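You operate a simulated robot arm through the tools that you are given. There is no shell and no other tool. Be economical: measure what you need, move in short steps, check, and stop when the job is done.

You run a simulated robot arm. Do the job below in one go: nothing can be reset, and whatever is moved stays where it is left.

## Task
Put things in order on the top of the games table. At the end: the brown poster tube (marked "MAPS") is on the blue saucer; the yellow clip from the top of the games table is on the purple pick tin (marked "PICKS"); the blue ball of wool from the top of the games table stands where the grey paperweight stood; the grey paperweight from the top of the games table stands on top of the brown small box; the white polishing pad from the top of the games table stands where the blue ball of wool stood; whatever was shut is shut again. Leave all else as you found it, and nothing knocked over.
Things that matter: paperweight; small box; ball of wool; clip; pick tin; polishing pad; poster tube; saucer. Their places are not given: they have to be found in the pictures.

The check looks at the end state, three seconds after you hand in, the way a careful person would. Anything else that was tipped, shoved, dropped, spilled or broken makes it a failure.

## Robot
A 6-joint arm with a two-finger parallel gripper, fixed in place. Base frame: the origin is at the foot of the arm, x ahead of it, y to its left, z up; the work surface is at about z = 660. Readings come in mm, rad, newtons and seconds.
With the tool pointing down near the work surface it reaches from about 220 to 660 mm from the base axis. Its first joint turns from -1.152 to 1.152 rad. Payload 2.9 kg.
The TCP is the grasp point between the finger pads, 30 mm short of the fingertips. In the tool frame z runs along the fingers and y along their closing line. Largest opening 110 mm; finger width 20, thickness 10; the body of the gripper, 48 by 112 mm, starts 55 mm behind the TCP.
Orientation is that of the tool frame in the base frame, as [roll, pitch, yaw] about the fixed x, y, z axes, in that order (R = Rz(yaw) Ry(pitch) Rx(roll)). With the fingers straight down and closing along the base's y, the tool's x points along the base's -x, its y along +y and its z along -z.

## Interface
- The arm moves only by the tool nudge_tool. Its argument "increments" is a list of rows, each an object of numbers (a shift or turn left out is 0, a gripper value left out holds the last): "wx", "wy", "wz": the turn, a rotation vector about the tool's x, y, z in units of 6 degrees (1.0 is 6 degrees); "dx", "dy", "dz": the shift along the tool's x, y, z in units of 25 mm (1.0 is 25 mm); "fingers": the closure, from 0 (fully open) to 1 (shut). In form: [{"wx": .., "wy": .., "wz": .., "dx": .., "dy": .., "dz": .., "fingers": ..}, ...]. A call has 1 to 8 rows; each row shifts and turns the commanded pose from where the row before left it, along the tool's axes as they then stand. A call with a number of a shift or a turn outside -1 to 1 is refused whole. A row lasts 0.2 s, in which the tool goes at most 50 mm and 0.15 rad; a call with a longer step from one row to the next is refused whole, and so is a gripper value outside its range. A pose out of reach is approached as far as the arm can. The call stops where the force on the tool passes 40 N (or 10 N more than at its start, if that is more) or the arm is blocked; 0.2 s more then pass. Each finger travels about 108 mm/s and halts on what it meets, pressing with about 39 N; the grip force reading is that of the motor and also rises with nothing between the fingers. The clock runs only during rows and for 0.2 s after the last one: add rows that do not move to give the fingers time. The reply holds the time, the measured pose of the TCP, the force on the tool along the base axes, the opening and the grip force, in the units named above and with some noise.
- Cameras (640 x 400 px; columns grow to the right, rows downward): "scene" is fixed at [81.7, 449.6, 1381.9]; the picture's right is [-0.68, -0.74, 0.00], its down [-0.51, 0.47, -0.72] and it looks along [0.53, -0.49, -0.69] (base axes); focal length 315 px, centre (320, 200). "wrist" rides on the gripper at [-36, 0, -57] in the tool frame; the picture's right is [0.00, -1.00, 0.00], its down [0.97, 0.00, -0.24] and it looks along [0.24, 0.00, 0.97] (tool axes); focal length 218 px, centre (320, 200).
- camera(camera): a new picture of that camera. The clock stands still meanwhile.
- probe_pixels(camera, pixels): for up to 12 pixels [column, row] of the newest picture of that camera ("zoom" is the newest enlarged one), the place [x, y, z] in the base frame of the surface seen there, good to about 3 mm, but the place of the scene camera against the robot may be out by one fixed shift of up to 18 mm in any direction. The clock stands still meanwhile.
- close_up(camera, box): a new picture of the part [left, top, right, bottom] of that camera's present view, enlarged. The clock stands still meanwhile.
- hand_in(): hands the job in; it is judged then, once.

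Go step by step. Measure first, check grasps and placings, and put right what went wrong. The budget is 80 turns and 38 pictures, counting those below and the enlarged ones. Unless the task says otherwise, let go and move clear before handing in, and close with one line.

The tools are called after "Call:" as name(argument=value, ...) on one line, values as JSON. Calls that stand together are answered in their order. nudge_tool: Moves the arm, as the interface text tells. Its arguments: {"type":"object","properties":{"increments":{"type":"array","items":{"type":"object","properties":{"wx":{"type":"number"},"wy":{"type":"number"},"wz":{"type":"number"},"dx":{"type":"number"},"dy":{"type":"number"},"dz":{"type":"number"},"fingers":{"type":"number"}}}}},"required":["increments"]} The other tools are called the same way: camera (camera) takes a picture; probe_pixels (camera, pixels) gives the place of the surface under pixels of a picture; close_up (camera, box) takes an enlarged picture of a part of a camera's view; hand_in () hands the job in.

At the start:

```text
t: 0.0
tcp_pos: [497.2, -66.0, 983.1]
tcp_rot: [-3.141, -0.001, 3.14]
force: [0.6, 0.0, 0.2]
gripper_width: 110.1
gripper_force: 0.0
```

scene: 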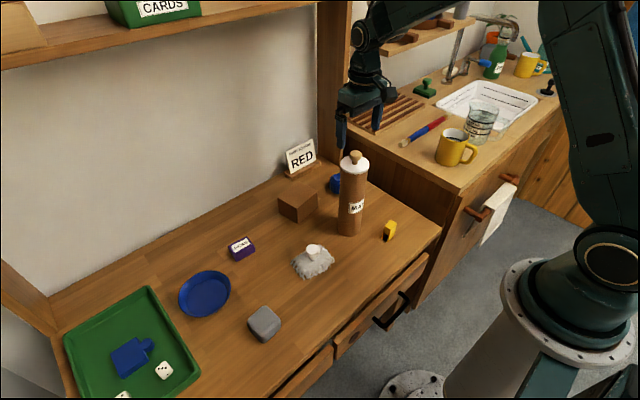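
wrist: 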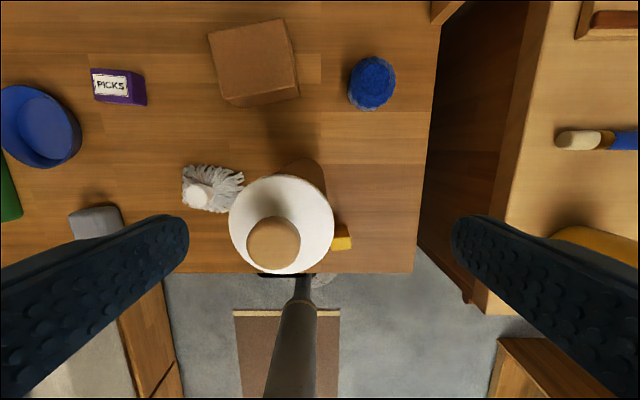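

The wrist view shows the tube at (280,225), wool (372,83), box (253,60), tin (120,87), saucer (40,125), pad (210,188), paperweight (97,222) and clip (342,241). I'll probe these in both cameras.

Call:
probe_pixels(camera="wrist", pixels=[[273, 242], [250, 205], [372, 80], [245, 55], [285, 60], [137, 92], [40, 115], [197, 197], [225, 180], [95, 215], [342, 243], [340, 120]])

Call:
probe_pixels(camera="scene", pixels=[[355, 154], [350, 165], [335, 180], [298, 197], [241, 243], [205, 293], [313, 250], [318, 265], [264, 320], [390, 229], [350, 225], [250, 280]])

Call:
close_up(camera="scene", box=[220, 130, 420, 255])

Call:
close_up(camera="scene", box=[160, 225, 360, 350])

```text
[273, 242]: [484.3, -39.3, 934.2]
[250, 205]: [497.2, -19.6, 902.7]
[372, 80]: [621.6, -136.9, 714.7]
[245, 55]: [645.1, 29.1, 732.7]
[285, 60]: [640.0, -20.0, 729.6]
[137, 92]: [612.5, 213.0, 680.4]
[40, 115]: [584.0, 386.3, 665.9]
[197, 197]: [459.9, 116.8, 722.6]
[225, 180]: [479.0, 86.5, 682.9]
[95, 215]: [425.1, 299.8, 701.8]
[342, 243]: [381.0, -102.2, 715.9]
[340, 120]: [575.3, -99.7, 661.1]
```

```text
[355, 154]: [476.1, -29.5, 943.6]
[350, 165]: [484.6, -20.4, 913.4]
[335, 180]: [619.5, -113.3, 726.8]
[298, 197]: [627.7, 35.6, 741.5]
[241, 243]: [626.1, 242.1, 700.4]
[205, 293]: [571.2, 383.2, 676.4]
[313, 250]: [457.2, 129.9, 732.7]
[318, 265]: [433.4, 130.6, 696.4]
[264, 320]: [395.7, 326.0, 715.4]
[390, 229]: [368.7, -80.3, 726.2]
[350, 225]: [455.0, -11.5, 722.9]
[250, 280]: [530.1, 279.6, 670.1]
```

```text
3.20 times, centred on (320, 192) of scene
```

zoom: 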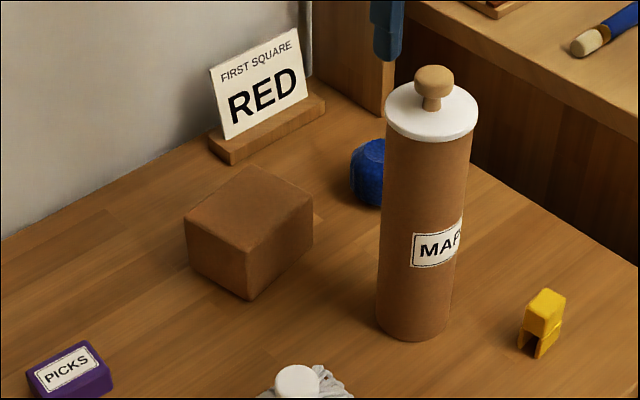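

```text
3.20 times, centred on (260, 288) of scene
```

zoom: 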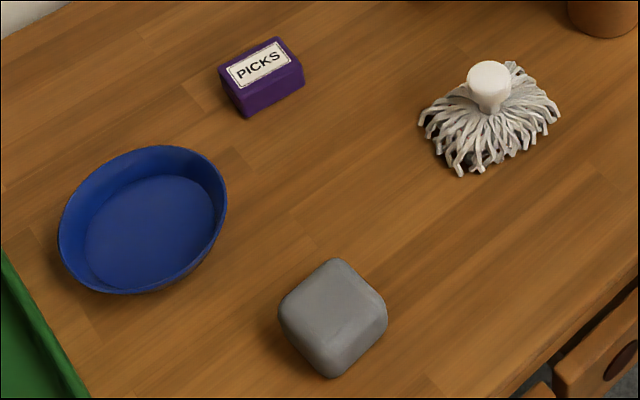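

Wrist probes put the tube's axis near (484,-43), with its top at about 945; the scene camera is off by about (-3,+13,+10). I'll move the tube first with a horizontal grip, so next I back off and start tipping the tool forward.

Call:
nudge_tool(increments=[{"dx": 1, "dz": -1, "dy": 0.92}, {"dx": 1}, {"dx": 1}, {"dx": 1}, {"wy": -1}, {"wy": -1}, {"wy": -1}, {"wy": -1}])

Call:
nudge_tool(increments=[{"wy": -1}, {"wy": -1}, {"wy": -1}, {"wy": -1}, {"wy": -1}, {"wy": -1}, {"wy": -1}, {"wy": -1}])

Call:
nudge_tool(increments=[{"wy": -1}, {"wy": -1}, {"wy": -1}, {}])

Call:
camera(camera="wrist")

Call:
camera(camera="scene")

```text
t: 1.8
tcp_pos: [397.8, -42.0, 1008.8]
tcp_rot: [-3.142, 0.42, -3.141]
force: [-0.9, 0.7, 1.1]
gripper_width: 109.9
gripper_force: 0.1
```

```text
t: 3.6
tcp_pos: [442.4, -49.8, 1017.4]
tcp_rot: [-3.139, 1.257, -3.141]
force: [0.4, 0.7, -0.8]
gripper_width: 109.8
gripper_force: 0.0
out of reach, approached as far as the arm can: row 5, 6, 7, 8
```

```text
t: 4.6
tcp_pos: [458.0, -44.8, 1094.0]
tcp_rot: [-3.121, 1.548, -3.124]
force: [0.2, 0.0, -0.7]
gripper_width: 110.1
gripper_force: 0.0
out of reach, approached as far as the arm can: row 1, 2, 3
```

```text
33 pictures are left
```

wrist: 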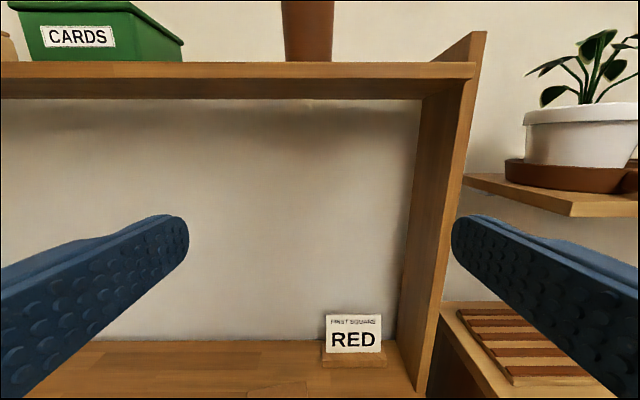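

```text
32 pictures are left
```

scene: 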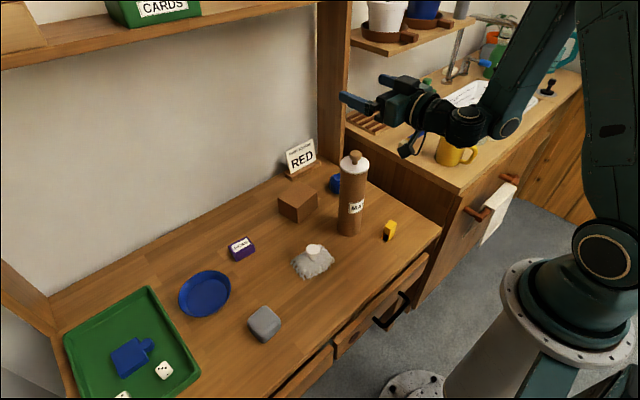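

The tool is now level, but (398,-42,1008) is too close in to reach that way. I'll push the commanded point forward to x=484, over the tube, then straddle it from above.

Call:
nudge_tool(increments=[{"dz": 1}, {"dz": 1}, {"dz": 1}, {"dz": 0.44}, {}, {}])

```text
t: 6.0
tcp_pos: [544.4, -45.0, 1091.9]
tcp_rot: [-1.149, 1.57, -1.151]
force: [-0.7, -0.7, 0.1]
gripper_width: 110.2
gripper_force: 0.2
```

The commanded point had re-based to the reached pose, so the TCP is at (544,-45,1092). I'll pull back 60 mm to x=484 and go down to just above the knob.

Call:
nudge_tool(increments=[{"dz": -1, "dy": 0.08}, {"dz": -1}, {"dz": -0.4}, {"dx": 1}, {"dx": 1}, {"dx": 1}, {}])

Call:
camera(camera="wrist")

```text
t: 7.6
tcp_pos: [513.5, -46.8, 1048.3]
tcp_rot: [-3.081, 1.564, -3.081]
force: [-0.5, -0.5, -0.7]
gripper_width: 109.8
gripper_force: 0.1
out of reach, approached as far as the arm can: row 4, 5, 6
```

```text
31 pictures are left
```

wrist: 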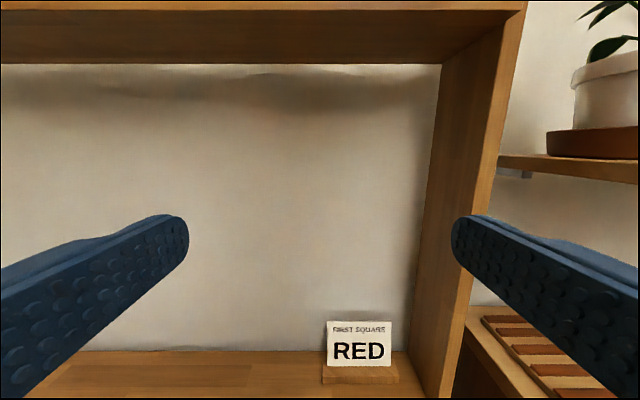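

Level radial reach stops at about x=513 here, so a forward-level grip on the tube won't work. A level tool pointing sideways (+y) should bend less, so I'll probe the counter and shelf on that side for clearance.

Call:
probe_pixels(camera="scene", pixels=[[410, 150], [400, 50], [360, 45], [425, 130], [452, 180], [440, 232], [335, 100], [390, 110], [352, 152], [347, 172], [368, 160], [352, 238]])

Call:
camera(camera="scene")

```text
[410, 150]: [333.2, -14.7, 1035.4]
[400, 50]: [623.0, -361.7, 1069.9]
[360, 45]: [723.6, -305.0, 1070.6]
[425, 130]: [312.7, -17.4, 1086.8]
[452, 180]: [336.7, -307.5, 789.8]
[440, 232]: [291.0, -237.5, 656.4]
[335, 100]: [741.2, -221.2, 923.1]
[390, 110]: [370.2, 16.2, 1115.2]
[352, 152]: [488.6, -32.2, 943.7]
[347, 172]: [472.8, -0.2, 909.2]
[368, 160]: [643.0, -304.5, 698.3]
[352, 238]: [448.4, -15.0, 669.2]
```

```text
30 pictures are left
```

scene: 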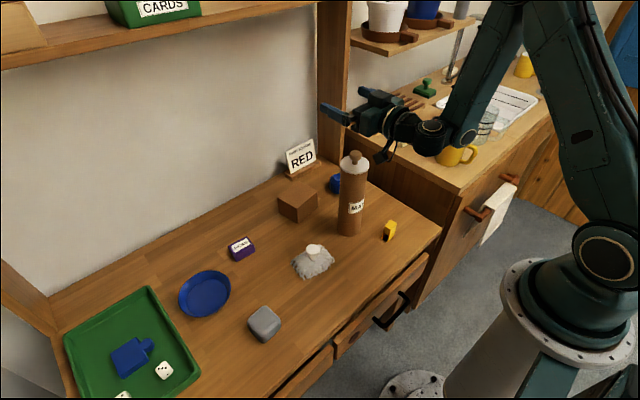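

The counter is at z≈780 starting near y≈-215, so a diagonal heading (wrist staying at y > -220) keeps clear of it. I'll yaw the level tool left by 48° up here and see whether the lower reach opens up.

Call:
nudge_tool(increments=[{"wx": -1}, {"wx": -1}, {"wx": -1}, {"wx": -1}, {"wx": -1}, {"wx": -1}, {"wx": -1}, {"wx": -1}])

Call:
nudge_tool(increments=[{"dx": 1}, {"dx": 1}, {}])

```text
t: 9.4
tcp_pos: [539.8, -30.0, 1057.4]
tcp_rot: [3.129, 1.545, -2.327]
force: [0.5, -0.3, -0.5]
gripper_width: 109.9
gripper_force: 0.0
out of reach, approached as far as the arm can: row 7, 8
```

```text
t: 10.2
tcp_pos: [561.3, -19.7, 1014.7]
tcp_rot: [-3.11, 1.555, -2.276]
force: [0.0, -0.2, -0.3]
gripper_width: 110.3
gripper_force: 0.1
out of reach, approached as far as the arm can: row 1, 2
```

Sideways has the same limit, so I'll use a forward-tilted grip (about 50°) high on the tube, under the lid (lid top ≈903, knob ≈937). First I turn the heading back and reduce the tilt, staying above the tube.

Call:
nudge_tool(increments=[{"wx": 1, "dx": -1}, {"wx": 1}, {"wx": 1}, {"wx": 1}, {"wx": 1}, {"wx": 1}, {"wx": 1}, {"wx": 0.96}])

Call:
nudge_tool(increments=[{"wy": 1}, {"wy": 1}, {"wy": 1}, {"wy": 1}, {"wy": 1}, {"wy": 0.67}, {}])

```text
t: 12.0
tcp_pos: [560.9, -16.5, 1041.0]
tcp_rot: [0.782, 1.567, 0.79]
force: [-0.6, -1.2, -0.4]
gripper_width: 110.1
gripper_force: 0.1
```

```text
t: 13.6
tcp_pos: [562.0, -18.4, 1039.7]
tcp_rot: [-3.14, 0.978, -3.137]
force: [-0.1, -0.5, 0.1]
gripper_width: 110.1
gripper_force: 0.0
```

Tilt is now 56° and the pose reached matches the command. I'll move to behind and above the tube, (434,-43,1000).

Call:
nudge_tool(increments=[{"dz": -0.664, "dx": 0.832, "dy": -0.208}, {"dz": -0.664, "dx": 0.832, "dy": -0.208}, {"dz": -0.664, "dx": 0.832, "dy": -0.208}, {"dz": -0.664, "dx": 0.832, "dy": -0.208}, {"dz": -0.664, "dx": 0.832, "dy": -0.208}, {}])

```text
t: 15.0
tcp_pos: [433.8, -43.4, 998.7]
tcp_rot: [-3.138, 0.979, -3.138]
force: [-1.1, -0.8, -0.1]
gripper_width: 110.2
gripper_force: 0.0
```

It's within reach with no sliding. I'll descend in small steps and check for a reach limit.

Call:
nudge_tool(increments=[{"dz": 0.559, "dx": 0.829}, {}])

Call:
nudge_tool(increments=[{"dz": 0.559, "dx": 0.829}, {}])

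Call:
camera(camera="wrist")

```text
t: 15.6
tcp_pos: [435.7, -45.3, 973.7]
tcp_rot: [3.142, 0.978, -3.137]
force: [0.0, 0.1, -0.2]
gripper_width: 109.8
gripper_force: 0.1
```

```text
t: 16.2
tcp_pos: [435.3, -44.4, 949.6]
tcp_rot: [3.141, 0.978, -3.137]
force: [-0.4, -1.1, 0.2]
gripper_width: 109.7
gripper_force: 0.1
```

```text
29 pictures are left
```

wrist: 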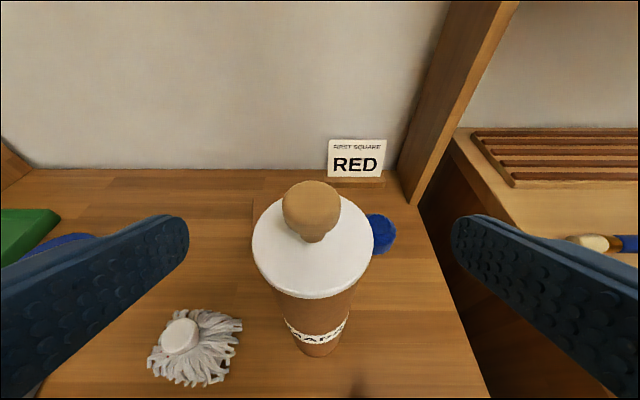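

The tube is centred between the fingers (lid at column 313). I'll probe the lid, its rim and the tube wall to set the grip height.

Call:
probe_pixels(camera="wrist", pixels=[[311, 185], [313, 270], [313, 292], [313, 301], [318, 352], [256, 245], [371, 245], [286, 310], [350, 310], [312, 238], [262, 240], [366, 240]])

Call:
close_up(camera="wrist", box=[220, 160, 420, 370])

```text
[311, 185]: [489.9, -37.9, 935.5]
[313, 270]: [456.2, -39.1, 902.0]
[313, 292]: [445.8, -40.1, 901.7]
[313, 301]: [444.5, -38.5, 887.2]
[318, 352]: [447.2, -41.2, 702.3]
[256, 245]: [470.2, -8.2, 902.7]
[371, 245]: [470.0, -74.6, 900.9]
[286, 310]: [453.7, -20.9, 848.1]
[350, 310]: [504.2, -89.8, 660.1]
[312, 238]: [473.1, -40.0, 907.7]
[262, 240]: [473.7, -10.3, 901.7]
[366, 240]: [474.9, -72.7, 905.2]
```

```text
1.90 times, centred on (320, 265) of wrist
```

zoom: 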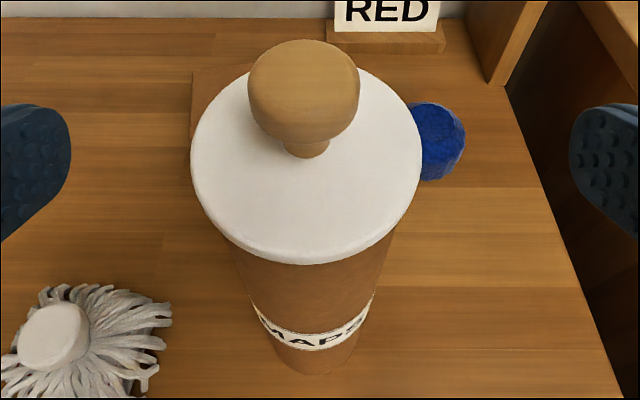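

The tube axis is about (480,-41), the lid spans z 887–902 with radius 35, and the knob top is about 936. I'll grip at (477,-41,862), first dropping to (436,-41,890) and then sliding in along the tool axis.

Call:
nudge_tool(increments=[{"dz": 0.444, "dx": 0.659, "dy": 0.04}, {"dz": 0.444, "dx": 0.659, "dy": 0.04}, {"dz": 0.444, "dx": 0.659, "dy": 0.04}, {}])

```text
t: 17.2
tcp_pos: [435.9, -40.7, 892.0]
tcp_rot: [3.14, 0.978, -3.137]
force: [-1.3, 0.0, -0.6]
gripper_width: 110.1
gripper_force: 0.1
```

On target. I'll slide in 51 mm along the tool axis and look before closing.

Call:
nudge_tool(increments=[{"dz": 0.5, "dx": 0.04}, {"dz": 0.5, "dx": 0.04}, {"dz": 0.5}, {"dz": 0.53}, {}])

Call:
camera(camera="wrist")

Call:
close_up(camera="scene", box=[260, 90, 480, 250])

```text
t: 18.4
tcp_pos: [476.4, -42.9, 860.3]
tcp_rot: [-3.14, 0.979, -3.135]
force: [-1.3, 0.3, 1.1]
gripper_width: 109.8
gripper_force: 0.1
```

```text
27 pictures are left
```

wrist: 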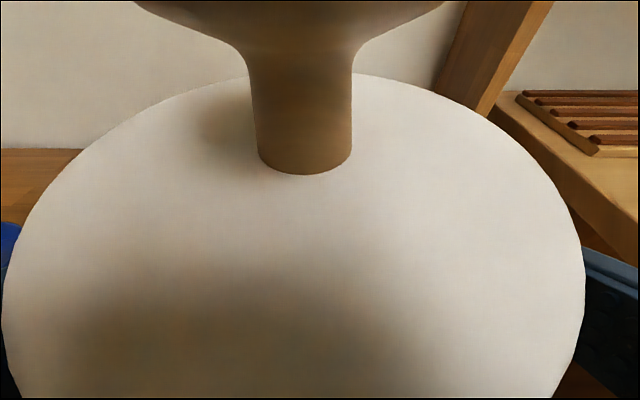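

```text
2.50 times, centred on (370, 170) of scene
```

zoom: 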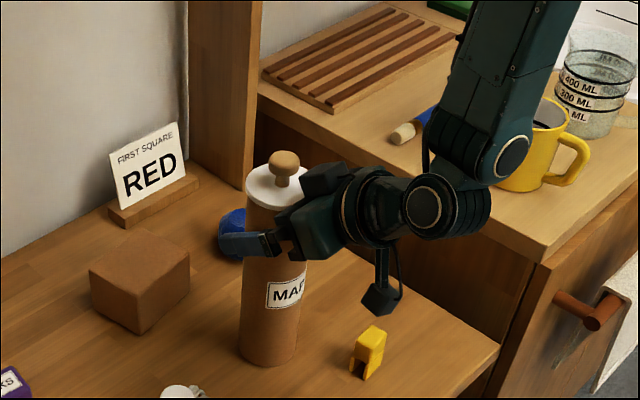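

The tube is straddled below the lid and the palm is clear. I'll close the fingers.

Call:
nudge_tool(increments=[{"fingers": 0.2, "dy": 0.06}, {"fingers": 0.35}, {"fingers": 1}, {}, {}])

```text
t: 19.6
tcp_pos: [477.1, -40.7, 861.8]
tcp_rot: [3.141, 0.976, -3.135]
force: [-0.9, 0.6, 0.5]
gripper_width: 69.8
gripper_force: 39.1
```

The width reads 69.8, which could be the tube or the lid rim. I'll lift a little and look at it from the scene camera.

Call:
nudge_tool(increments=[{"dz": -0.112, "dx": -0.166}, {"dz": -0.112, "dx": -0.166}, {}])

Call:
close_up(camera="scene", box=[310, 130, 410, 250])

```text
t: 20.4
tcp_pos: [475.8, -40.4, 871.5]
tcp_rot: [-3.138, 0.978, -3.134]
force: [-1.2, 0.2, -1.9]
gripper_width: 70.0
gripper_force: 39.5
```

```text
3.33 times, centred on (360, 190) of scene
```

zoom: 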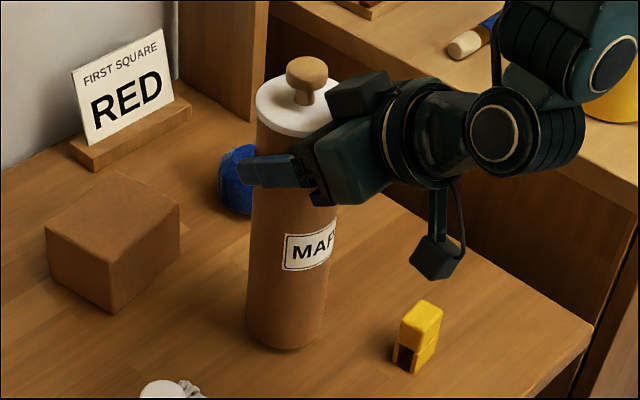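

The whole tube came up with its lid on, and the fingers are well below the lid. Next I'll measure the saucer accurately.

Call:
camera(camera="scene")

Call:
probe_pixels(camera="scene", pixels=[[207, 297], [187, 301], [226, 290], [210, 281], [203, 313], [179, 298], [230, 282], [212, 271], [199, 316], [241, 243], [300, 200], [250, 280]])

```text
24 pictures are left
```

scene: 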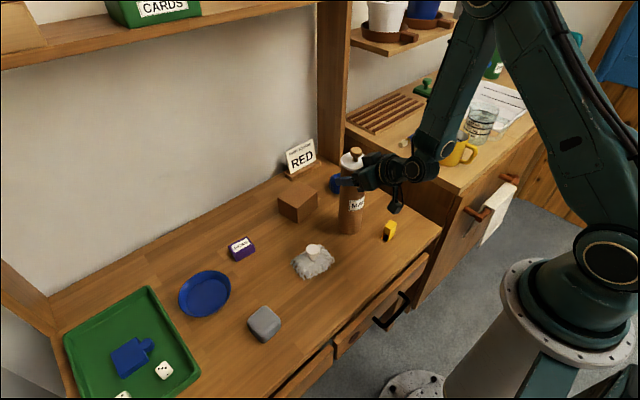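

```text
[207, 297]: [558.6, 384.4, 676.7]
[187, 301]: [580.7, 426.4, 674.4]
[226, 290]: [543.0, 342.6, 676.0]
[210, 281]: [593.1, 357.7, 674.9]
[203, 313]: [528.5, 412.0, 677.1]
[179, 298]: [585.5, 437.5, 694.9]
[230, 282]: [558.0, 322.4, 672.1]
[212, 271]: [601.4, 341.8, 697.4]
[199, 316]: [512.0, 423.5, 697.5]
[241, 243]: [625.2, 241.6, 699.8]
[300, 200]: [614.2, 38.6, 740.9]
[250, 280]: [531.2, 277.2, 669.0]
```

The saucer's floor centre comes to about (561,369,666) in robot coordinates, with the rim at z 687. I'll probe the shelf edge for clearance before lifting and carrying.

Call:
probe_pixels(camera="scene", pixels=[[150, 40], [60, 60], [250, 20], [120, 60]])

Call:
nudge_tool(increments=[{"dz": -0.447, "dx": -0.663}, {"dz": -0.447, "dx": -0.663}, {"dz": -0.447, "dx": -0.663}, {"dz": -0.447, "dx": -0.663}, {}])

```text
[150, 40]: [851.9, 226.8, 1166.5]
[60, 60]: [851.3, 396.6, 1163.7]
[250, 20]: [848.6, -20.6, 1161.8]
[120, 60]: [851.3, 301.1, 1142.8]
```

```text
t: 21.6
tcp_pos: [474.8, -40.2, 951.1]
tcp_rot: [3.142, 0.977, -3.137]
force: [-0.4, 0.3, -1.9]
gripper_width: 69.7
gripper_force: 39.5
```

The shelf is far away (x≈850), and the tube is up with the grip steady. I'll carry it in +y.

Call:
nudge_tool(increments=[{"dy": 0.6}, {"dy": 1}, {"dy": 1}, {"dy": 1}, {"dy": 1}, {"dy": 1}, {"dy": 1}, {"dy": 0.8}])

Call:
nudge_tool(increments=[{"dy": 0.8}, {"dy": 1}, {"dy": 1}, {"dy": 1}, {"dy": 1}, {"dy": 1}, {"dy": 1}, {"dy": 0.7}])

```text
t: 23.4
tcp_pos: [474.9, 146.4, 949.1]
tcp_rot: [-3.141, 0.976, -3.137]
force: [-0.3, -0.1, -1.0]
gripper_width: 69.7
gripper_force: 39.3
```

```text
t: 25.2
tcp_pos: [474.0, 332.4, 950.7]
tcp_rot: [3.141, 0.977, -3.137]
force: [0.4, 0.4, -1.6]
gripper_width: 69.8
gripper_force: 38.5
```

Now x to 557 and y to 369, then down to just above the rim (tube bottom near 695) for a visual check.

Call:
nudge_tool(increments=[{"dz": 0.688, "dx": -0.464, "dy": 0.365}, {"dz": 0.688, "dx": -0.464, "dy": 0.365}, {"dz": 0.688, "dx": -0.464, "dy": 0.365}, {"dz": 0.688, "dx": -0.464, "dy": 0.365}, {"dz": 0.447, "dx": 0.663}, {"dz": 0.447, "dx": 0.663}, {"dz": 0.335, "dx": 0.497}, {}])

Call:
close_up(camera="scene", box=[130, 150, 330, 340])

```text
t: 27.0
tcp_pos: [556.5, 369.6, 895.9]
tcp_rot: [3.142, 0.978, -3.137]
force: [0.7, -0.3, -2.4]
gripper_width: 69.9
gripper_force: 39.2
```

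```text
2.11 times, centred on (230, 245) of scene
```

zoom: 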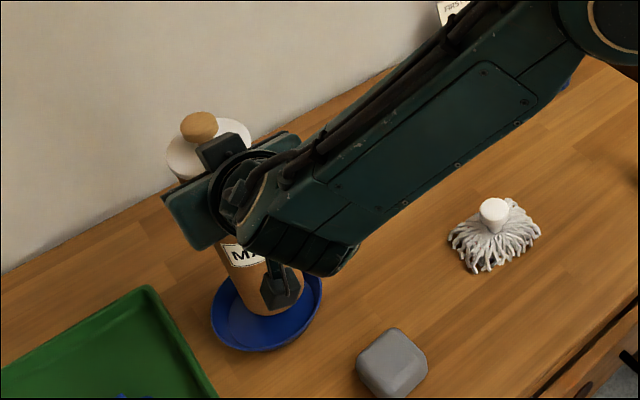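

The tube hangs over the saucer centre: its bottom is at about (268,296) in the zoom and should land near (268,313), against a floor centre of (271,311). I'll lower it gently.

Call:
nudge_tool(increments=[{"dz": 0.25, "dx": 0.37}, {"dz": 0.22, "dx": 0.33}, {"dz": 0.045, "dx": 0.066}, {"dz": 0.045, "dx": 0.066}, {}])

```text
t: 28.2
tcp_pos: [556.4, 368.7, 870.3]
tcp_rot: [3.141, 0.978, -3.137]
force: [0.0, 0.2, -0.5]
gripper_width: 69.5
gripper_force: 39.2
```

Call:
nudge_tool(increments=[{"dz": 0.025, "dx": 0.035}, {"dz": 0.025, "dx": 0.035}, {"dz": 0.025, "dx": 0.035}, {}])

```text
t: 29.2
tcp_pos: [555.1, 369.9, 868.1]
tcp_rot: [3.14, 0.977, -3.135]
force: [0.0, 0.2, -1.5]
gripper_width: 69.6
gripper_force: 39.2
```

Call:
nudge_tool(increments=[{"dz": 0.025, "dx": 0.035}, {"dz": 0.025, "dx": 0.035}, {}])

```text
t: 30.0
tcp_pos: [557.4, 370.3, 866.1]
tcp_rot: [-3.141, 0.979, -3.139]
force: [-1.3, -1.2, 6.7]
gripper_width: 69.8
gripper_force: 39.4
```

There is contact at z 866 with about 8 N. I'll open the fingers, back out along the tool axis and check.

Call:
nudge_tool(increments=[{"fingers": 0.3}, {"fingers": 0.1}, {"fingers": 0}, {}, {"dz": -0.5}, {"dz": -1}, {"dz": -1}, {"dz": -0.5}])

Call:
camera(camera="wrist")

```text
t: 31.8
tcp_pos: [494.1, 368.8, 907.0]
tcp_rot: [3.141, 0.976, -3.138]
force: [0.1, 0.3, 0.3]
gripper_width: 109.9
gripper_force: 0.2
```

```text
22 pictures are left
```

wrist: 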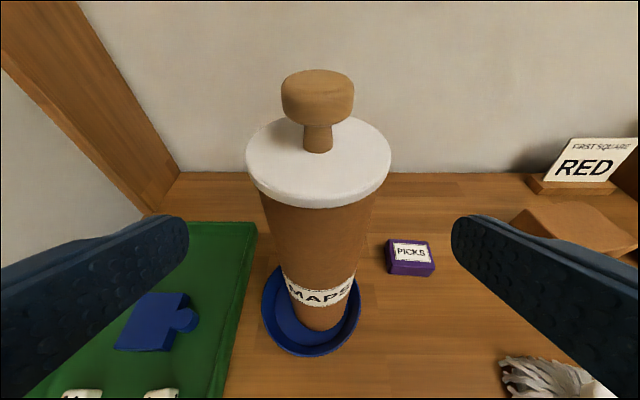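

The tube stands upright in the saucer with its lid on. I'll back off and turn the tool to straight down for the other objects.

Call:
nudge_tool(increments=[{"dz": -1}, {"dz": -1}, {"dz": -1, "dy": -1}, {"dy": -1, "wy": 1}, {"dy": -1, "wy": 1}, {"wy": 1, "dy": -1}, {"wy": 1}, {"wy": 1}])

Call:
nudge_tool(increments=[{"wy": 1}, {"wy": 1}, {"wy": 1}, {"wy": 1}, {"wy": 0.32}, {}])

Call:
camera(camera="wrist")

```text
t: 33.6
tcp_pos: [433.0, 268.4, 949.1]
tcp_rot: [-3.141, 0.452, -3.136]
force: [0.3, 0.1, 0.0]
gripper_width: 110.4
gripper_force: 0.0
```

```text
t: 35.0
tcp_pos: [433.0, 269.1, 948.8]
tcp_rot: [3.14, 0.0, -3.136]
force: [-0.2, 0.3, -0.2]
gripper_width: 110.0
gripper_force: 0.0
```

```text
21 pictures are left
```

wrist: 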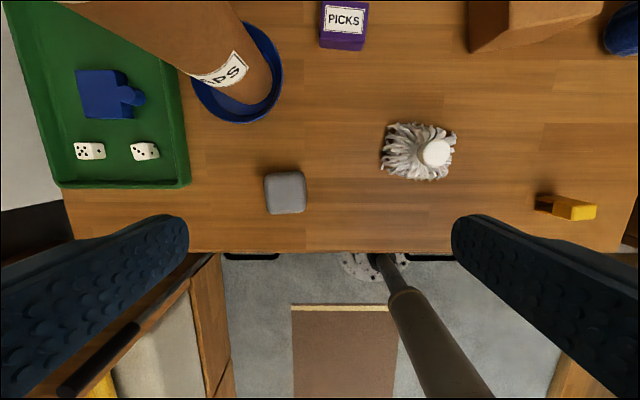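

Clear overhead view. I'll probe the paperweight's edges and centre, the pad, the clip and the tin.

Call:
probe_pixels(camera="wrist", pixels=[[286, 192], [268, 190], [303, 188], [285, 174], [286, 211], [436, 152], [390, 152], [418, 128], [418, 177], [582, 211], [555, 206], [343, 20]])

Call:
close_up(camera="wrist", box=[500, 170, 640, 250])

```text
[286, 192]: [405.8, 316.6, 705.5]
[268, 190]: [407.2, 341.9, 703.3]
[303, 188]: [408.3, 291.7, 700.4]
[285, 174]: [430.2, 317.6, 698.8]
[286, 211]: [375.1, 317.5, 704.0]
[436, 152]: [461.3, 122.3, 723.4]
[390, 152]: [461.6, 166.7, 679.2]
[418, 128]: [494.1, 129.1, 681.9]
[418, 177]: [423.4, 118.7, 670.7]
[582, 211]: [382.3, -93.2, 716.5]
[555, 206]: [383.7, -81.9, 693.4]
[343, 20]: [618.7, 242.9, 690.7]
```

```text
4.57 times, centred on (570, 210) of wrist
```

zoom: 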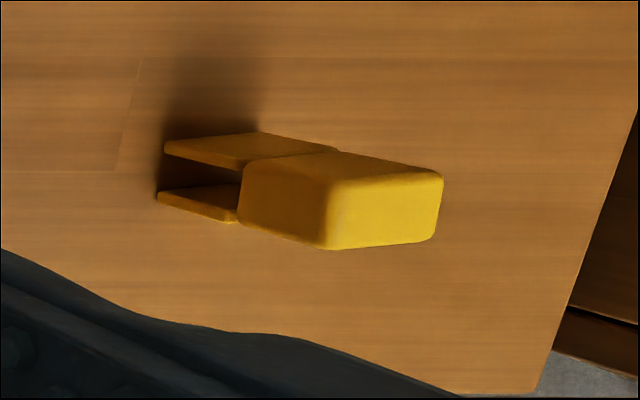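

The paperweight is 50 (y) by 57 (x) mm, centred at (403,317), with its top at 704. I'll move above it and go down to z≈695.

Call:
nudge_tool(increments=[{"dx": 0.6, "dy": 0.96, "dz": 1}, {"dx": 0.6, "dy": 0.96, "dz": 1}, {"dz": 1}, {"dz": 1}, {"dz": 1}, {"dz": 1}, {}])

Call:
camera(camera="wrist")

```text
t: 36.6
tcp_pos: [399.6, 316.5, 799.8]
tcp_rot: [3.141, 0.002, -3.137]
force: [0.3, 0.5, -0.7]
gripper_width: 109.9
gripper_force: 0.1
```

```text
19 pictures are left
```

wrist: 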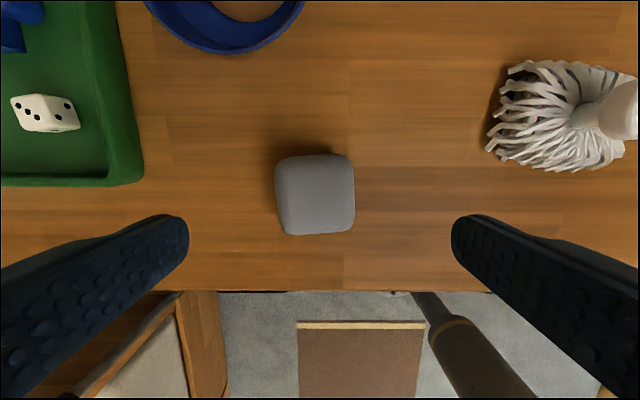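

The paperweight is nearly centred. A quick edge probe will fix its exact spot, since the wool must later stand there.

Call:
probe_pixels(camera="wrist", pixels=[[280, 195], [349, 195], [315, 160], [317, 228], [315, 195], [297, 182], [335, 215]])

Call:
nudge_tool(increments=[{"dy": 0.05, "dz": 1}, {"dz": 1}, {"dz": 1}, {"dz": 1}, {"dz": 0.18}, {}])

```text
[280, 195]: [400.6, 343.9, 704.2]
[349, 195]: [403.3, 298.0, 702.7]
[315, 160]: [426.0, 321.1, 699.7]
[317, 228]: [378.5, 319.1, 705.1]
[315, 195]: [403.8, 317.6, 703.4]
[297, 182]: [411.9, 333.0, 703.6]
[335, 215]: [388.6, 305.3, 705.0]
```

```text
t: 38.0
tcp_pos: [401.4, 318.5, 693.6]
tcp_rot: [-3.141, 0.001, -3.137]
force: [-0.4, 0.1, 0.2]
gripper_width: 110.1
gripper_force: 0.0
```

The centre is (402,320). I'll close and lift.

Call:
nudge_tool(increments=[{"dy": 0.06, "dz": -0.05}, {"fingers": 0.4}, {"fingers": 1}, {}, {}, {"dz": -0.5}, {"dz": -1}, {}])

```text
t: 39.8
tcp_pos: [402.9, 319.6, 732.3]
tcp_rot: [3.14, 0.0, -3.137]
force: [0.2, 0.4, -3.1]
gripper_width: 60.8
gripper_force: 38.5
```

The paperweight is held (width 61, about 3 N). I'll lift and carry it toward the small box, staying clear of the tube, and take a view before placing.

Call:
nudge_tool(increments=[{"dz": -1}, {"dz": -1, "dy": -1}, {"dz": -1, "dy": -1}, {"dz": -1, "dy": -1}, {"dz": -1, "dy": -1}, {"dy": -1, "dx": -0.5}, {"dy": -1, "dx": -1}, {"dy": -1, "dx": -1}])

Call:
nudge_tool(increments=[{"dy": -1, "dx": -1}, {"dy": -1, "dx": -1}, {"dy": -1, "dx": -0.7}, {"dy": -1}, {"dy": -1}, {}])

Call:
camera(camera="wrist")

```text
t: 41.6
tcp_pos: [464.5, 143.9, 857.3]
tcp_rot: [3.142, 0.001, -3.136]
force: [0.2, -0.5, -2.9]
gripper_width: 60.5
gripper_force: 39.3
```

```text
t: 43.0
tcp_pos: [532.8, 18.7, 856.1]
tcp_rot: [3.142, 0.0, -3.137]
force: [1.1, -0.3, -3.3]
gripper_width: 60.8
gripper_force: 39.2
```

```text
18 pictures are left
```

wrist: 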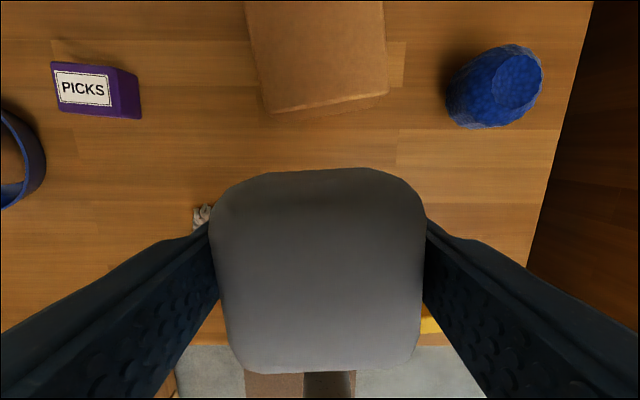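

Call:
probe_pixels(camera="wrist", pixels=[[272, 106], [250, 10], [382, 10], [385, 85], [318, 50], [320, 5], [515, 80], [497, 50], [460, 100], [490, 128], [85, 88], [125, 95]])

```text
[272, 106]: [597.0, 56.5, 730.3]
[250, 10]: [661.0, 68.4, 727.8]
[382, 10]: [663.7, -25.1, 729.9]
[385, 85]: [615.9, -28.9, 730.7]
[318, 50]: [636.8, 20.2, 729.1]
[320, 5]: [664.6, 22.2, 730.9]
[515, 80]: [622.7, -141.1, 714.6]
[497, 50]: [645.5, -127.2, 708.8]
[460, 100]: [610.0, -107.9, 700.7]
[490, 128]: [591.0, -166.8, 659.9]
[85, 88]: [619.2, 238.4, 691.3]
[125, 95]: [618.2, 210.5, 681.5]
```

The box top is at z 730 with near corners (597,57) and (612,-29), and far edge x≈670–684, so its centre is about (638,19). I'll move over it and lower.

Call:
nudge_tool(increments=[{"dx": -1}, {"dx": -1}, {"dx": -1}, {"dx": -1}, {"dx": -0.2}, {"dz": 1}, {"dz": 1}, {}])

```text
t: 44.8
tcp_pos: [637.3, 21.2, 807.9]
tcp_rot: [-3.14, 0.002, -3.137]
force: [0.4, 0.4, -3.0]
gripper_width: 60.8
gripper_force: 39.2
```

Call:
nudge_tool(increments=[{"dz": 0.8, "dy": -0.05}, {"dz": 0.6}, {"dz": 0.15}, {"dz": 0.05}, {}])

```text
t: 46.0
tcp_pos: [638.2, 20.3, 768.2]
tcp_rot: [-3.142, 0.002, -3.135]
force: [0.4, -0.2, -3.2]
gripper_width: 60.6
gripper_force: 38.9
```

Call:
nudge_tool(increments=[{"dz": 0.06}, {"dz": 0.06}, {"dz": 0.04}, {}])

```text
t: 47.0
tcp_pos: [639.4, 21.0, 764.4]
tcp_rot: [3.14, 0.002, -3.136]
force: [-2.9, 1.4, 6.6]
gripper_width: 60.6
gripper_force: 38.8
```

Contact at z 764.4. I'll release and go up.

Call:
nudge_tool(increments=[{"fingers": 0.3}, {"fingers": 0.15}, {"fingers": 0.1}, {}, {"dz": -1}, {"dz": -1}, {"dz": -1, "dx": 1}, {"dx": 1}])

Call:
nudge_tool(increments=[{"dx": 1, "dy": -1, "fingers": 0}, {"dy": -1}, {"dy": -1}, {"dy": -1}, {"dy": -1}, {}])

Call:
camera(camera="wrist")

```text
t: 48.8
tcp_pos: [588.7, 19.0, 837.8]
tcp_rot: [-3.141, 0.002, -3.137]
force: [-0.5, -0.4, 0.4]
gripper_width: 99.0
gripper_force: 0.0
```

```text
t: 50.2
tcp_pos: [564.7, -106.7, 838.8]
tcp_rot: [3.141, -0.002, -3.135]
force: [-0.1, 0.1, -0.4]
gripper_width: 109.8
gripper_force: 0.0
```

```text
17 pictures are left
```

wrist: 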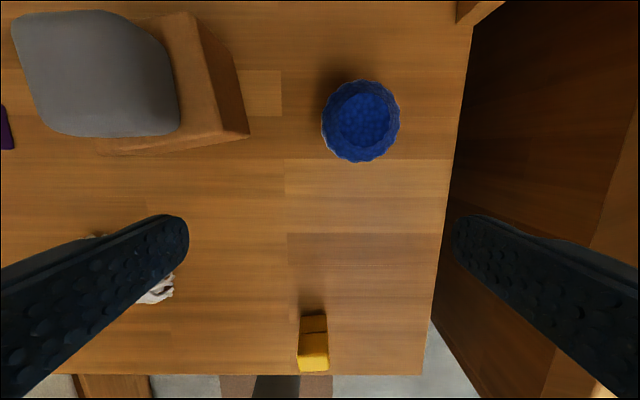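

The paperweight is on the box. Next I'll probe the wool's edges.

Call:
probe_pixels(camera="wrist", pixels=[[361, 118], [326, 120], [395, 115], [360, 85], [360, 158], [359, 100], [345, 118], [95, 75], [20, 60], [170, 100], [210, 100]])

Call:
close_up(camera="wrist", box=[0, 0, 420, 200])

```text
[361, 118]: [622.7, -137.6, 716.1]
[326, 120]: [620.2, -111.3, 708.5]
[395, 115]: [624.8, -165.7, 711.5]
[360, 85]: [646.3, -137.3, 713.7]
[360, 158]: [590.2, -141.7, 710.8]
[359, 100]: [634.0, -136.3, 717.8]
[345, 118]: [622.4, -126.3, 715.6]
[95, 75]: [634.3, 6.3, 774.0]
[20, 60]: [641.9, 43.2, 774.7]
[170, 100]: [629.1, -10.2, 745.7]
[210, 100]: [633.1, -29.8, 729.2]
```

```text
1.52 times, centred on (210, 100) of wrist
```

zoom: 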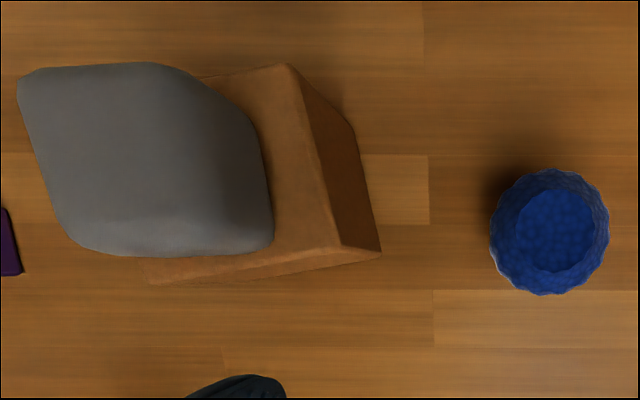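

The wool is about 56 mm across and centred at (619,-138), with its top at 716. I'll go down on it.

Call:
nudge_tool(increments=[{"dx": -1, "dy": -0.6, "fingers": 0.15}, {"dx": -1, "dy": -0.67}, {"dx": -0.17}, {"dz": 1}, {"dz": 1}, {"dz": 1}, {"dz": 1}, {}])

Call:
nudge_tool(increments=[{"dz": 1}, {"dz": 0.65}, {}, {"fingers": 0.4}, {"fingers": 1}, {}, {}])

```text
t: 52.0
tcp_pos: [618.9, -136.3, 738.7]
tcp_rot: [-3.14, 0.002, -3.136]
force: [0.2, 0.0, -0.7]
gripper_width: 93.5
gripper_force: 0.1
```

```text
t: 53.6
tcp_pos: [619.0, -135.7, 697.9]
tcp_rot: [3.14, 0.001, -3.136]
force: [0.8, 0.7, 0.5]
gripper_width: 64.4
gripper_force: 38.9
```

The wool is gripped (width 64). I'll lift it, bring it back in x, and carry it toward the paperweight's old spot (402,320).

Call:
nudge_tool(increments=[{"dz": -0.5}, {"dz": -1}, {"dz": -1}, {"dz": -1}, {"dz": -1, "dx": 1}, {"dx": 1}, {"dx": 1, "dy": 1}, {"dx": 1, "dy": 1}])

Call:
nudge_tool(increments=[{"dx": 1, "dy": 1}, {"dx": 1, "dy": 1}, {"dx": 1, "dy": 1}, {"dx": 1, "dy": 1}, {"dx": 0.68, "dy": 1}, {"dy": 1}, {"dy": 1}, {"dy": 1}])

Call:
nudge_tool(increments=[{"dy": 1}, {"dy": 1}, {"dy": 1}, {"dy": 1}, {"dy": 1}, {"dy": 1}, {"dy": 1}, {"dy": 1}])

```text
t: 55.4
tcp_pos: [516.7, -87.4, 810.5]
tcp_rot: [-3.141, 0.002, -3.135]
force: [-0.5, -0.2, 0.0]
gripper_width: 64.3
gripper_force: 38.8
```

```text
t: 57.2
tcp_pos: [401.2, 111.0, 811.1]
tcp_rot: [3.138, 0.002, -3.136]
force: [-0.2, -0.1, -0.2]
gripper_width: 64.6
gripper_force: 38.6
```

```text
t: 59.0
tcp_pos: [399.0, 312.3, 810.0]
tcp_rot: [-3.14, 0.001, -3.136]
force: [0.1, -0.1, -0.8]
gripper_width: 64.7
gripper_force: 38.9
```

Nearly over the spot. I'll fine-tune to (402,320) and lower.

Call:
nudge_tool(increments=[{"dy": 0.33, "dx": -0.06, "dz": 1}, {"dz": 1}, {"dz": 1}, {"dz": 1}, {"dz": 0.3}, {}])

Call:
nudge_tool(increments=[{"dz": 0.06}, {"dz": 0.06}, {}])

```text
t: 60.4
tcp_pos: [402.6, 320.2, 701.9]
tcp_rot: [-3.141, 0.001, -3.136]
force: [-0.3, 0.3, -0.7]
gripper_width: 64.6
gripper_force: 39.2
```

```text
t: 61.2
tcp_pos: [401.2, 319.5, 698.5]
tcp_rot: [3.141, 0.003, -3.136]
force: [-0.8, -0.2, -0.8]
gripper_width: 64.7
gripper_force: 39.2
```

Call:
nudge_tool(increments=[{"dz": 0.04}, {"dz": 0.03}, {}])

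```text
t: 62.0
tcp_pos: [401.8, 319.7, 698.2]
tcp_rot: [3.142, 0.001, -3.138]
force: [-2.2, -1.2, 6.7]
gripper_width: 64.4
gripper_force: 38.6
```

The wool is down. I'll release, rise, and move over toward the pad.

Call:
nudge_tool(increments=[{"fingers": 0.3}, {"fingers": 0.15}, {"fingers": 0.1}, {}, {"dz": -1}, {"dz": -1}, {"dz": -1}, {"dz": -1}])

Call:
nudge_tool(increments=[{"dz": -1, "dy": -1}, {"dz": -1, "dy": -1}, {"dy": -1}, {"dy": -1}, {"dy": -1, "dx": -1}, {"dy": -1}, {"dy": -1, "fingers": 0}, {}])

Call:
camera(camera="wrist")

```text
t: 63.8
tcp_pos: [401.1, 320.0, 798.7]
tcp_rot: [3.141, -0.001, -3.137]
force: [-0.3, -0.6, -0.1]
gripper_width: 98.8
gripper_force: 0.0
```

```text
t: 65.6
tcp_pos: [426.0, 144.2, 849.5]
tcp_rot: [3.142, 0.002, -3.136]
force: [-0.3, -0.1, 0.6]
gripper_width: 110.3
gripper_force: 0.0
```

```text
15 pictures are left
```

wrist: 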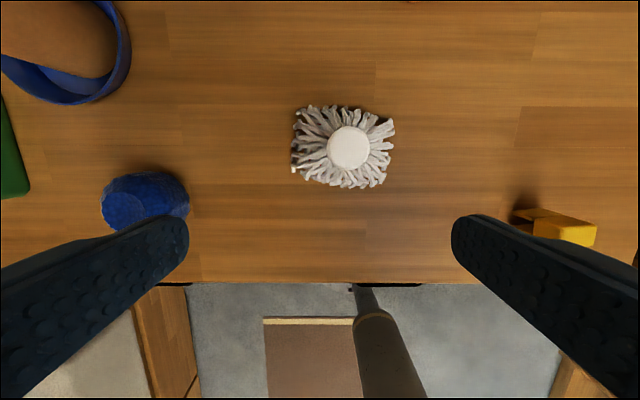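

Wool is in place upright and the pad is clear. I'll probe the pad's knob and skirt.

Call:
probe_pixels(camera="wrist", pixels=[[348, 149], [331, 149], [366, 149], [348, 130], [348, 168], [300, 150], [388, 150], [320, 110], [370, 185], [310, 180], [380, 120], [250, 150]])

Call:
close_up(camera="wrist", box=[260, 80, 430, 210])

```text
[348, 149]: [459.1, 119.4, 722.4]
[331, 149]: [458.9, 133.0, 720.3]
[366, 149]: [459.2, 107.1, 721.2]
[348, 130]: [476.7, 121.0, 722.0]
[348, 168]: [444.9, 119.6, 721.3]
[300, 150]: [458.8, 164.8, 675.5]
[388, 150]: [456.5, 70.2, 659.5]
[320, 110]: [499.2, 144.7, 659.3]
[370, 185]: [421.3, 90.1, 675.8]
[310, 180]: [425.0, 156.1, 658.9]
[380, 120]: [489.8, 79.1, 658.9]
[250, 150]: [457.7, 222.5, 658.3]
```

```text
3.08 times, centred on (345, 145) of wrist
```

zoom: 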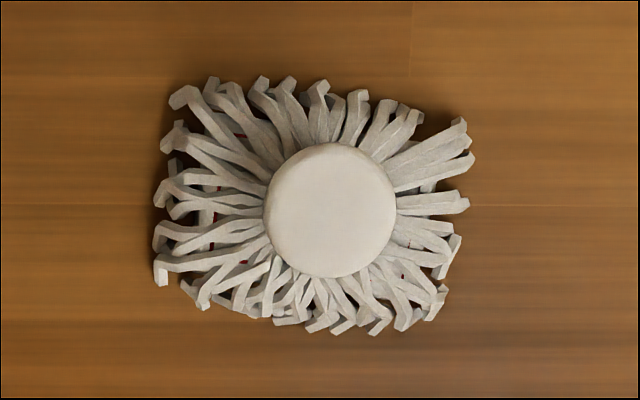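

The knob is 31 mm across at (460,120), with its top at 722. I'll grip it with the tips at about 695, above the skirt.

Call:
nudge_tool(increments=[{"dx": -0.7, "dy": -0.5, "dz": 0.8, "fingers": 0.4}, {"dx": -0.66, "dy": -0.48, "dz": 0.8}, {"dz": 1}, {"dz": 1}, {"dz": 1}, {"dz": 0.38}, {}])

Call:
nudge_tool(increments=[{"fingers": 0.6}, {"fingers": 1}, {}, {}, {"dz": -0.4}, {"dz": -0.6}, {}])

Call:
close_up(camera="scene", box=[220, 180, 420, 305])

```text
t: 67.2
tcp_pos: [461.5, 122.5, 723.1]
tcp_rot: [-3.14, 0.002, -3.136]
force: [-0.1, -0.1, 0.2]
gripper_width: 66.0
gripper_force: 0.0
```

```text
t: 68.8
tcp_pos: [462.7, 121.8, 750.2]
tcp_rot: [-3.141, 0.002, -3.136]
force: [-0.2, -0.1, -0.8]
gripper_width: 34.7
gripper_force: 38.9
```

```text
3.20 times, centred on (320, 242) of scene
```

zoom: 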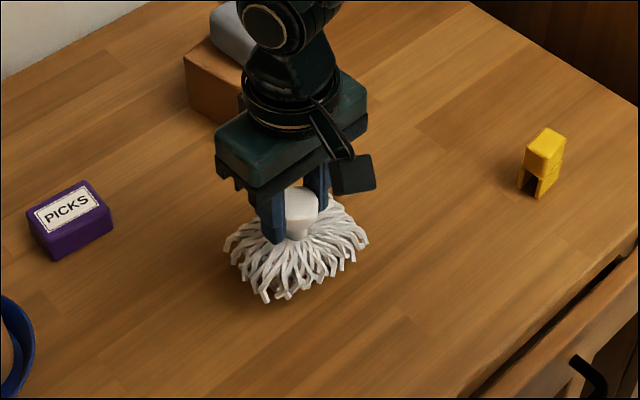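

The pad is up. I'll raise it more, carry it to y=-138, then go forward.

Call:
nudge_tool(increments=[{"dz": -1}, {"dz": -1, "dy": -1}, {"dy": -1}, {"dy": -1}, {"dy": -1}, {"dy": -1}, {"dy": -1}, {"dy": -1}])

Call:
nudge_tool(increments=[{"dy": -1}, {"dy": -1}, {"dy": -1, "dx": -1}, {"dy": -0.35, "dx": -1}, {"dx": -1}, {"dx": -1}, {"dx": -1}, {"dx": -1}])

Call:
nudge_tool(increments=[{"dx": -0.3, "dz": 0.8}, {"dz": 1}, {"dz": 0.8}, {"dz": 0.2}, {}])

```text
t: 70.6
tcp_pos: [459.8, -53.8, 798.5]
tcp_rot: [3.141, -0.001, -3.136]
force: [-0.1, -0.7, -1.4]
gripper_width: 34.9
gripper_force: 39.1
```

```text
t: 72.4
tcp_pos: [611.4, -140.4, 796.7]
tcp_rot: [3.141, -0.001, -3.137]
force: [-0.2, -0.7, -0.8]
gripper_width: 34.5
gripper_force: 38.9
```

```text
t: 73.6
tcp_pos: [619.1, -136.9, 728.2]
tcp_rot: [-3.141, 0.001, -3.135]
force: [-0.5, -0.3, -1.1]
gripper_width: 34.7
gripper_force: 38.4
```

Call:
nudge_tool(increments=[{"dz": 0.06}, {"dz": 0.06}, {"dz": 0.04}, {}])

```text
t: 74.6
tcp_pos: [619.2, -137.7, 724.5]
tcp_rot: [3.141, 0.0, -3.136]
force: [0.3, 0.9, -0.9]
gripper_width: 34.6
gripper_force: 38.9
```

Call:
nudge_tool(increments=[{"dz": 0.03}, {"dz": 0.03}, {"dz": 0.02}, {}])

```text
t: 75.6
tcp_pos: [619.9, -137.4, 723.7]
tcp_rot: [3.141, 0.001, -3.138]
force: [-5.3, -0.8, 10.6]
gripper_width: 34.3
gripper_force: 39.1
```

The pad is down (about 11 N contact). I'll release, rise, and go look at the clip.

Call:
nudge_tool(increments=[{"fingers": 0.6}, {"fingers": 0.45}, {}, {"dz": -1}, {"dz": -1}, {"dz": -1}, {"dz": -1}, {"dx": 1}])

Call:
nudge_tool(increments=[{"dx": 1}, {"dx": 1}, {"dx": 1}, {"dx": 1}, {"dx": 1, "dy": 0.5}, {"dx": 1, "dy": 0.6}, {"dx": 1, "dy": 0.5, "fingers": 0.2}, {"dx": 1}])

Call:
camera(camera="wrist")

```text
t: 77.4
tcp_pos: [593.9, -137.4, 821.3]
tcp_rot: [3.141, 0.002, -3.136]
force: [-0.6, 0.7, -0.7]
gripper_width: 60.4
gripper_force: 0.1
```

```text
t: 79.2
tcp_pos: [394.5, -100.0, 824.1]
tcp_rot: [-3.141, 0.002, -3.137]
force: [0.0, 0.4, -0.4]
gripper_width: 88.1
gripper_force: 0.1
```

```text
12 pictures are left
```

wrist: 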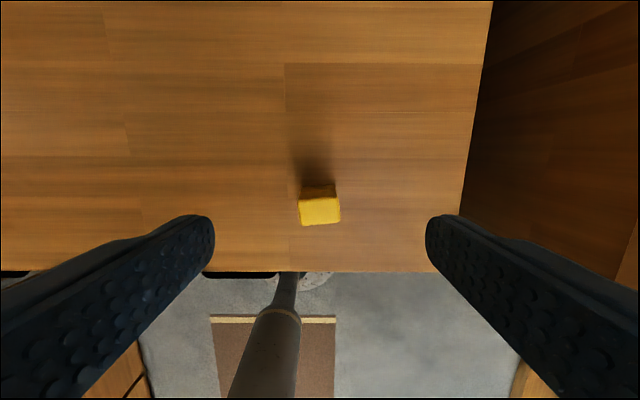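

Call:
probe_pixels(camera="wrist", pixels=[[319, 211], [303, 212], [337, 211], [319, 200], [320, 222], [319, 190], [322, 184]])

Call:
close_up(camera="wrist", box=[270, 170, 370, 240])

Call:
close_up(camera="scene", box=[365, 205, 415, 250])

```text
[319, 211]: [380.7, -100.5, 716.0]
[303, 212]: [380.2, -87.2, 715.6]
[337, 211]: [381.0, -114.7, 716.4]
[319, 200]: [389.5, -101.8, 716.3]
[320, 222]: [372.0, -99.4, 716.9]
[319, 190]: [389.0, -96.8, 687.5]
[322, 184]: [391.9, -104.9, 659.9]
```

```text
5.71 times, centred on (320, 205) of wrist
```

zoom: 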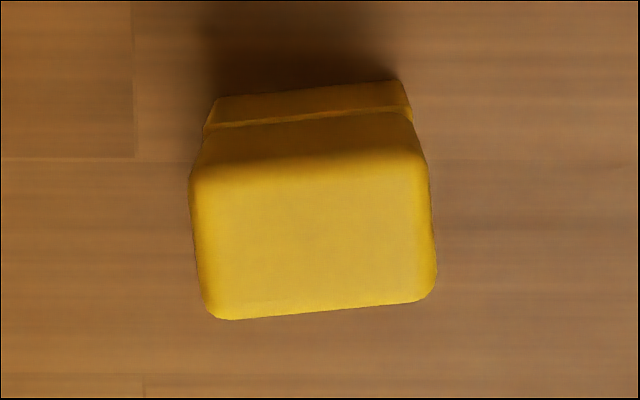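

```text
8.89 times, centred on (390, 228) of scene
```

zoom: 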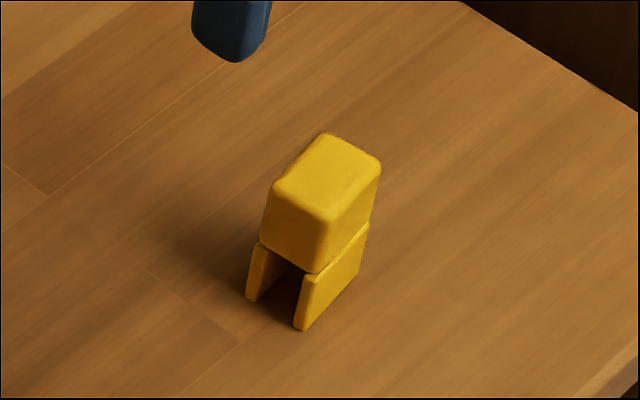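

The clip stands on its two legs; its top block is 29 (y) by 19 (x) mm at (381,-101), with its top at 716. I'll grip it along y at z≈703.

Call:
nudge_tool(increments=[{"dx": 0.54, "dy": -0.04, "fingers": 0.45}, {"dz": 1}, {"dz": 1}, {"dz": 1}, {"dz": 1}, {"dz": 0.84}, {}])

Call:
nudge_tool(increments=[{"fingers": 0.6}, {"fingers": 0.7}, {"fingers": 1}, {}, {}, {"dz": -0.5}, {"dz": -1}, {}])

```text
t: 80.8
tcp_pos: [381.5, -98.6, 701.1]
tcp_rot: [-3.141, 0.001, -3.136]
force: [0.0, -0.7, -0.7]
gripper_width: 60.6
gripper_force: 0.0
```

```text
t: 82.6
tcp_pos: [380.3, -99.6, 737.9]
tcp_rot: [3.141, 0.001, -3.136]
force: [-0.6, 0.5, 0.1]
gripper_width: 33.3
gripper_force: 39.1
```

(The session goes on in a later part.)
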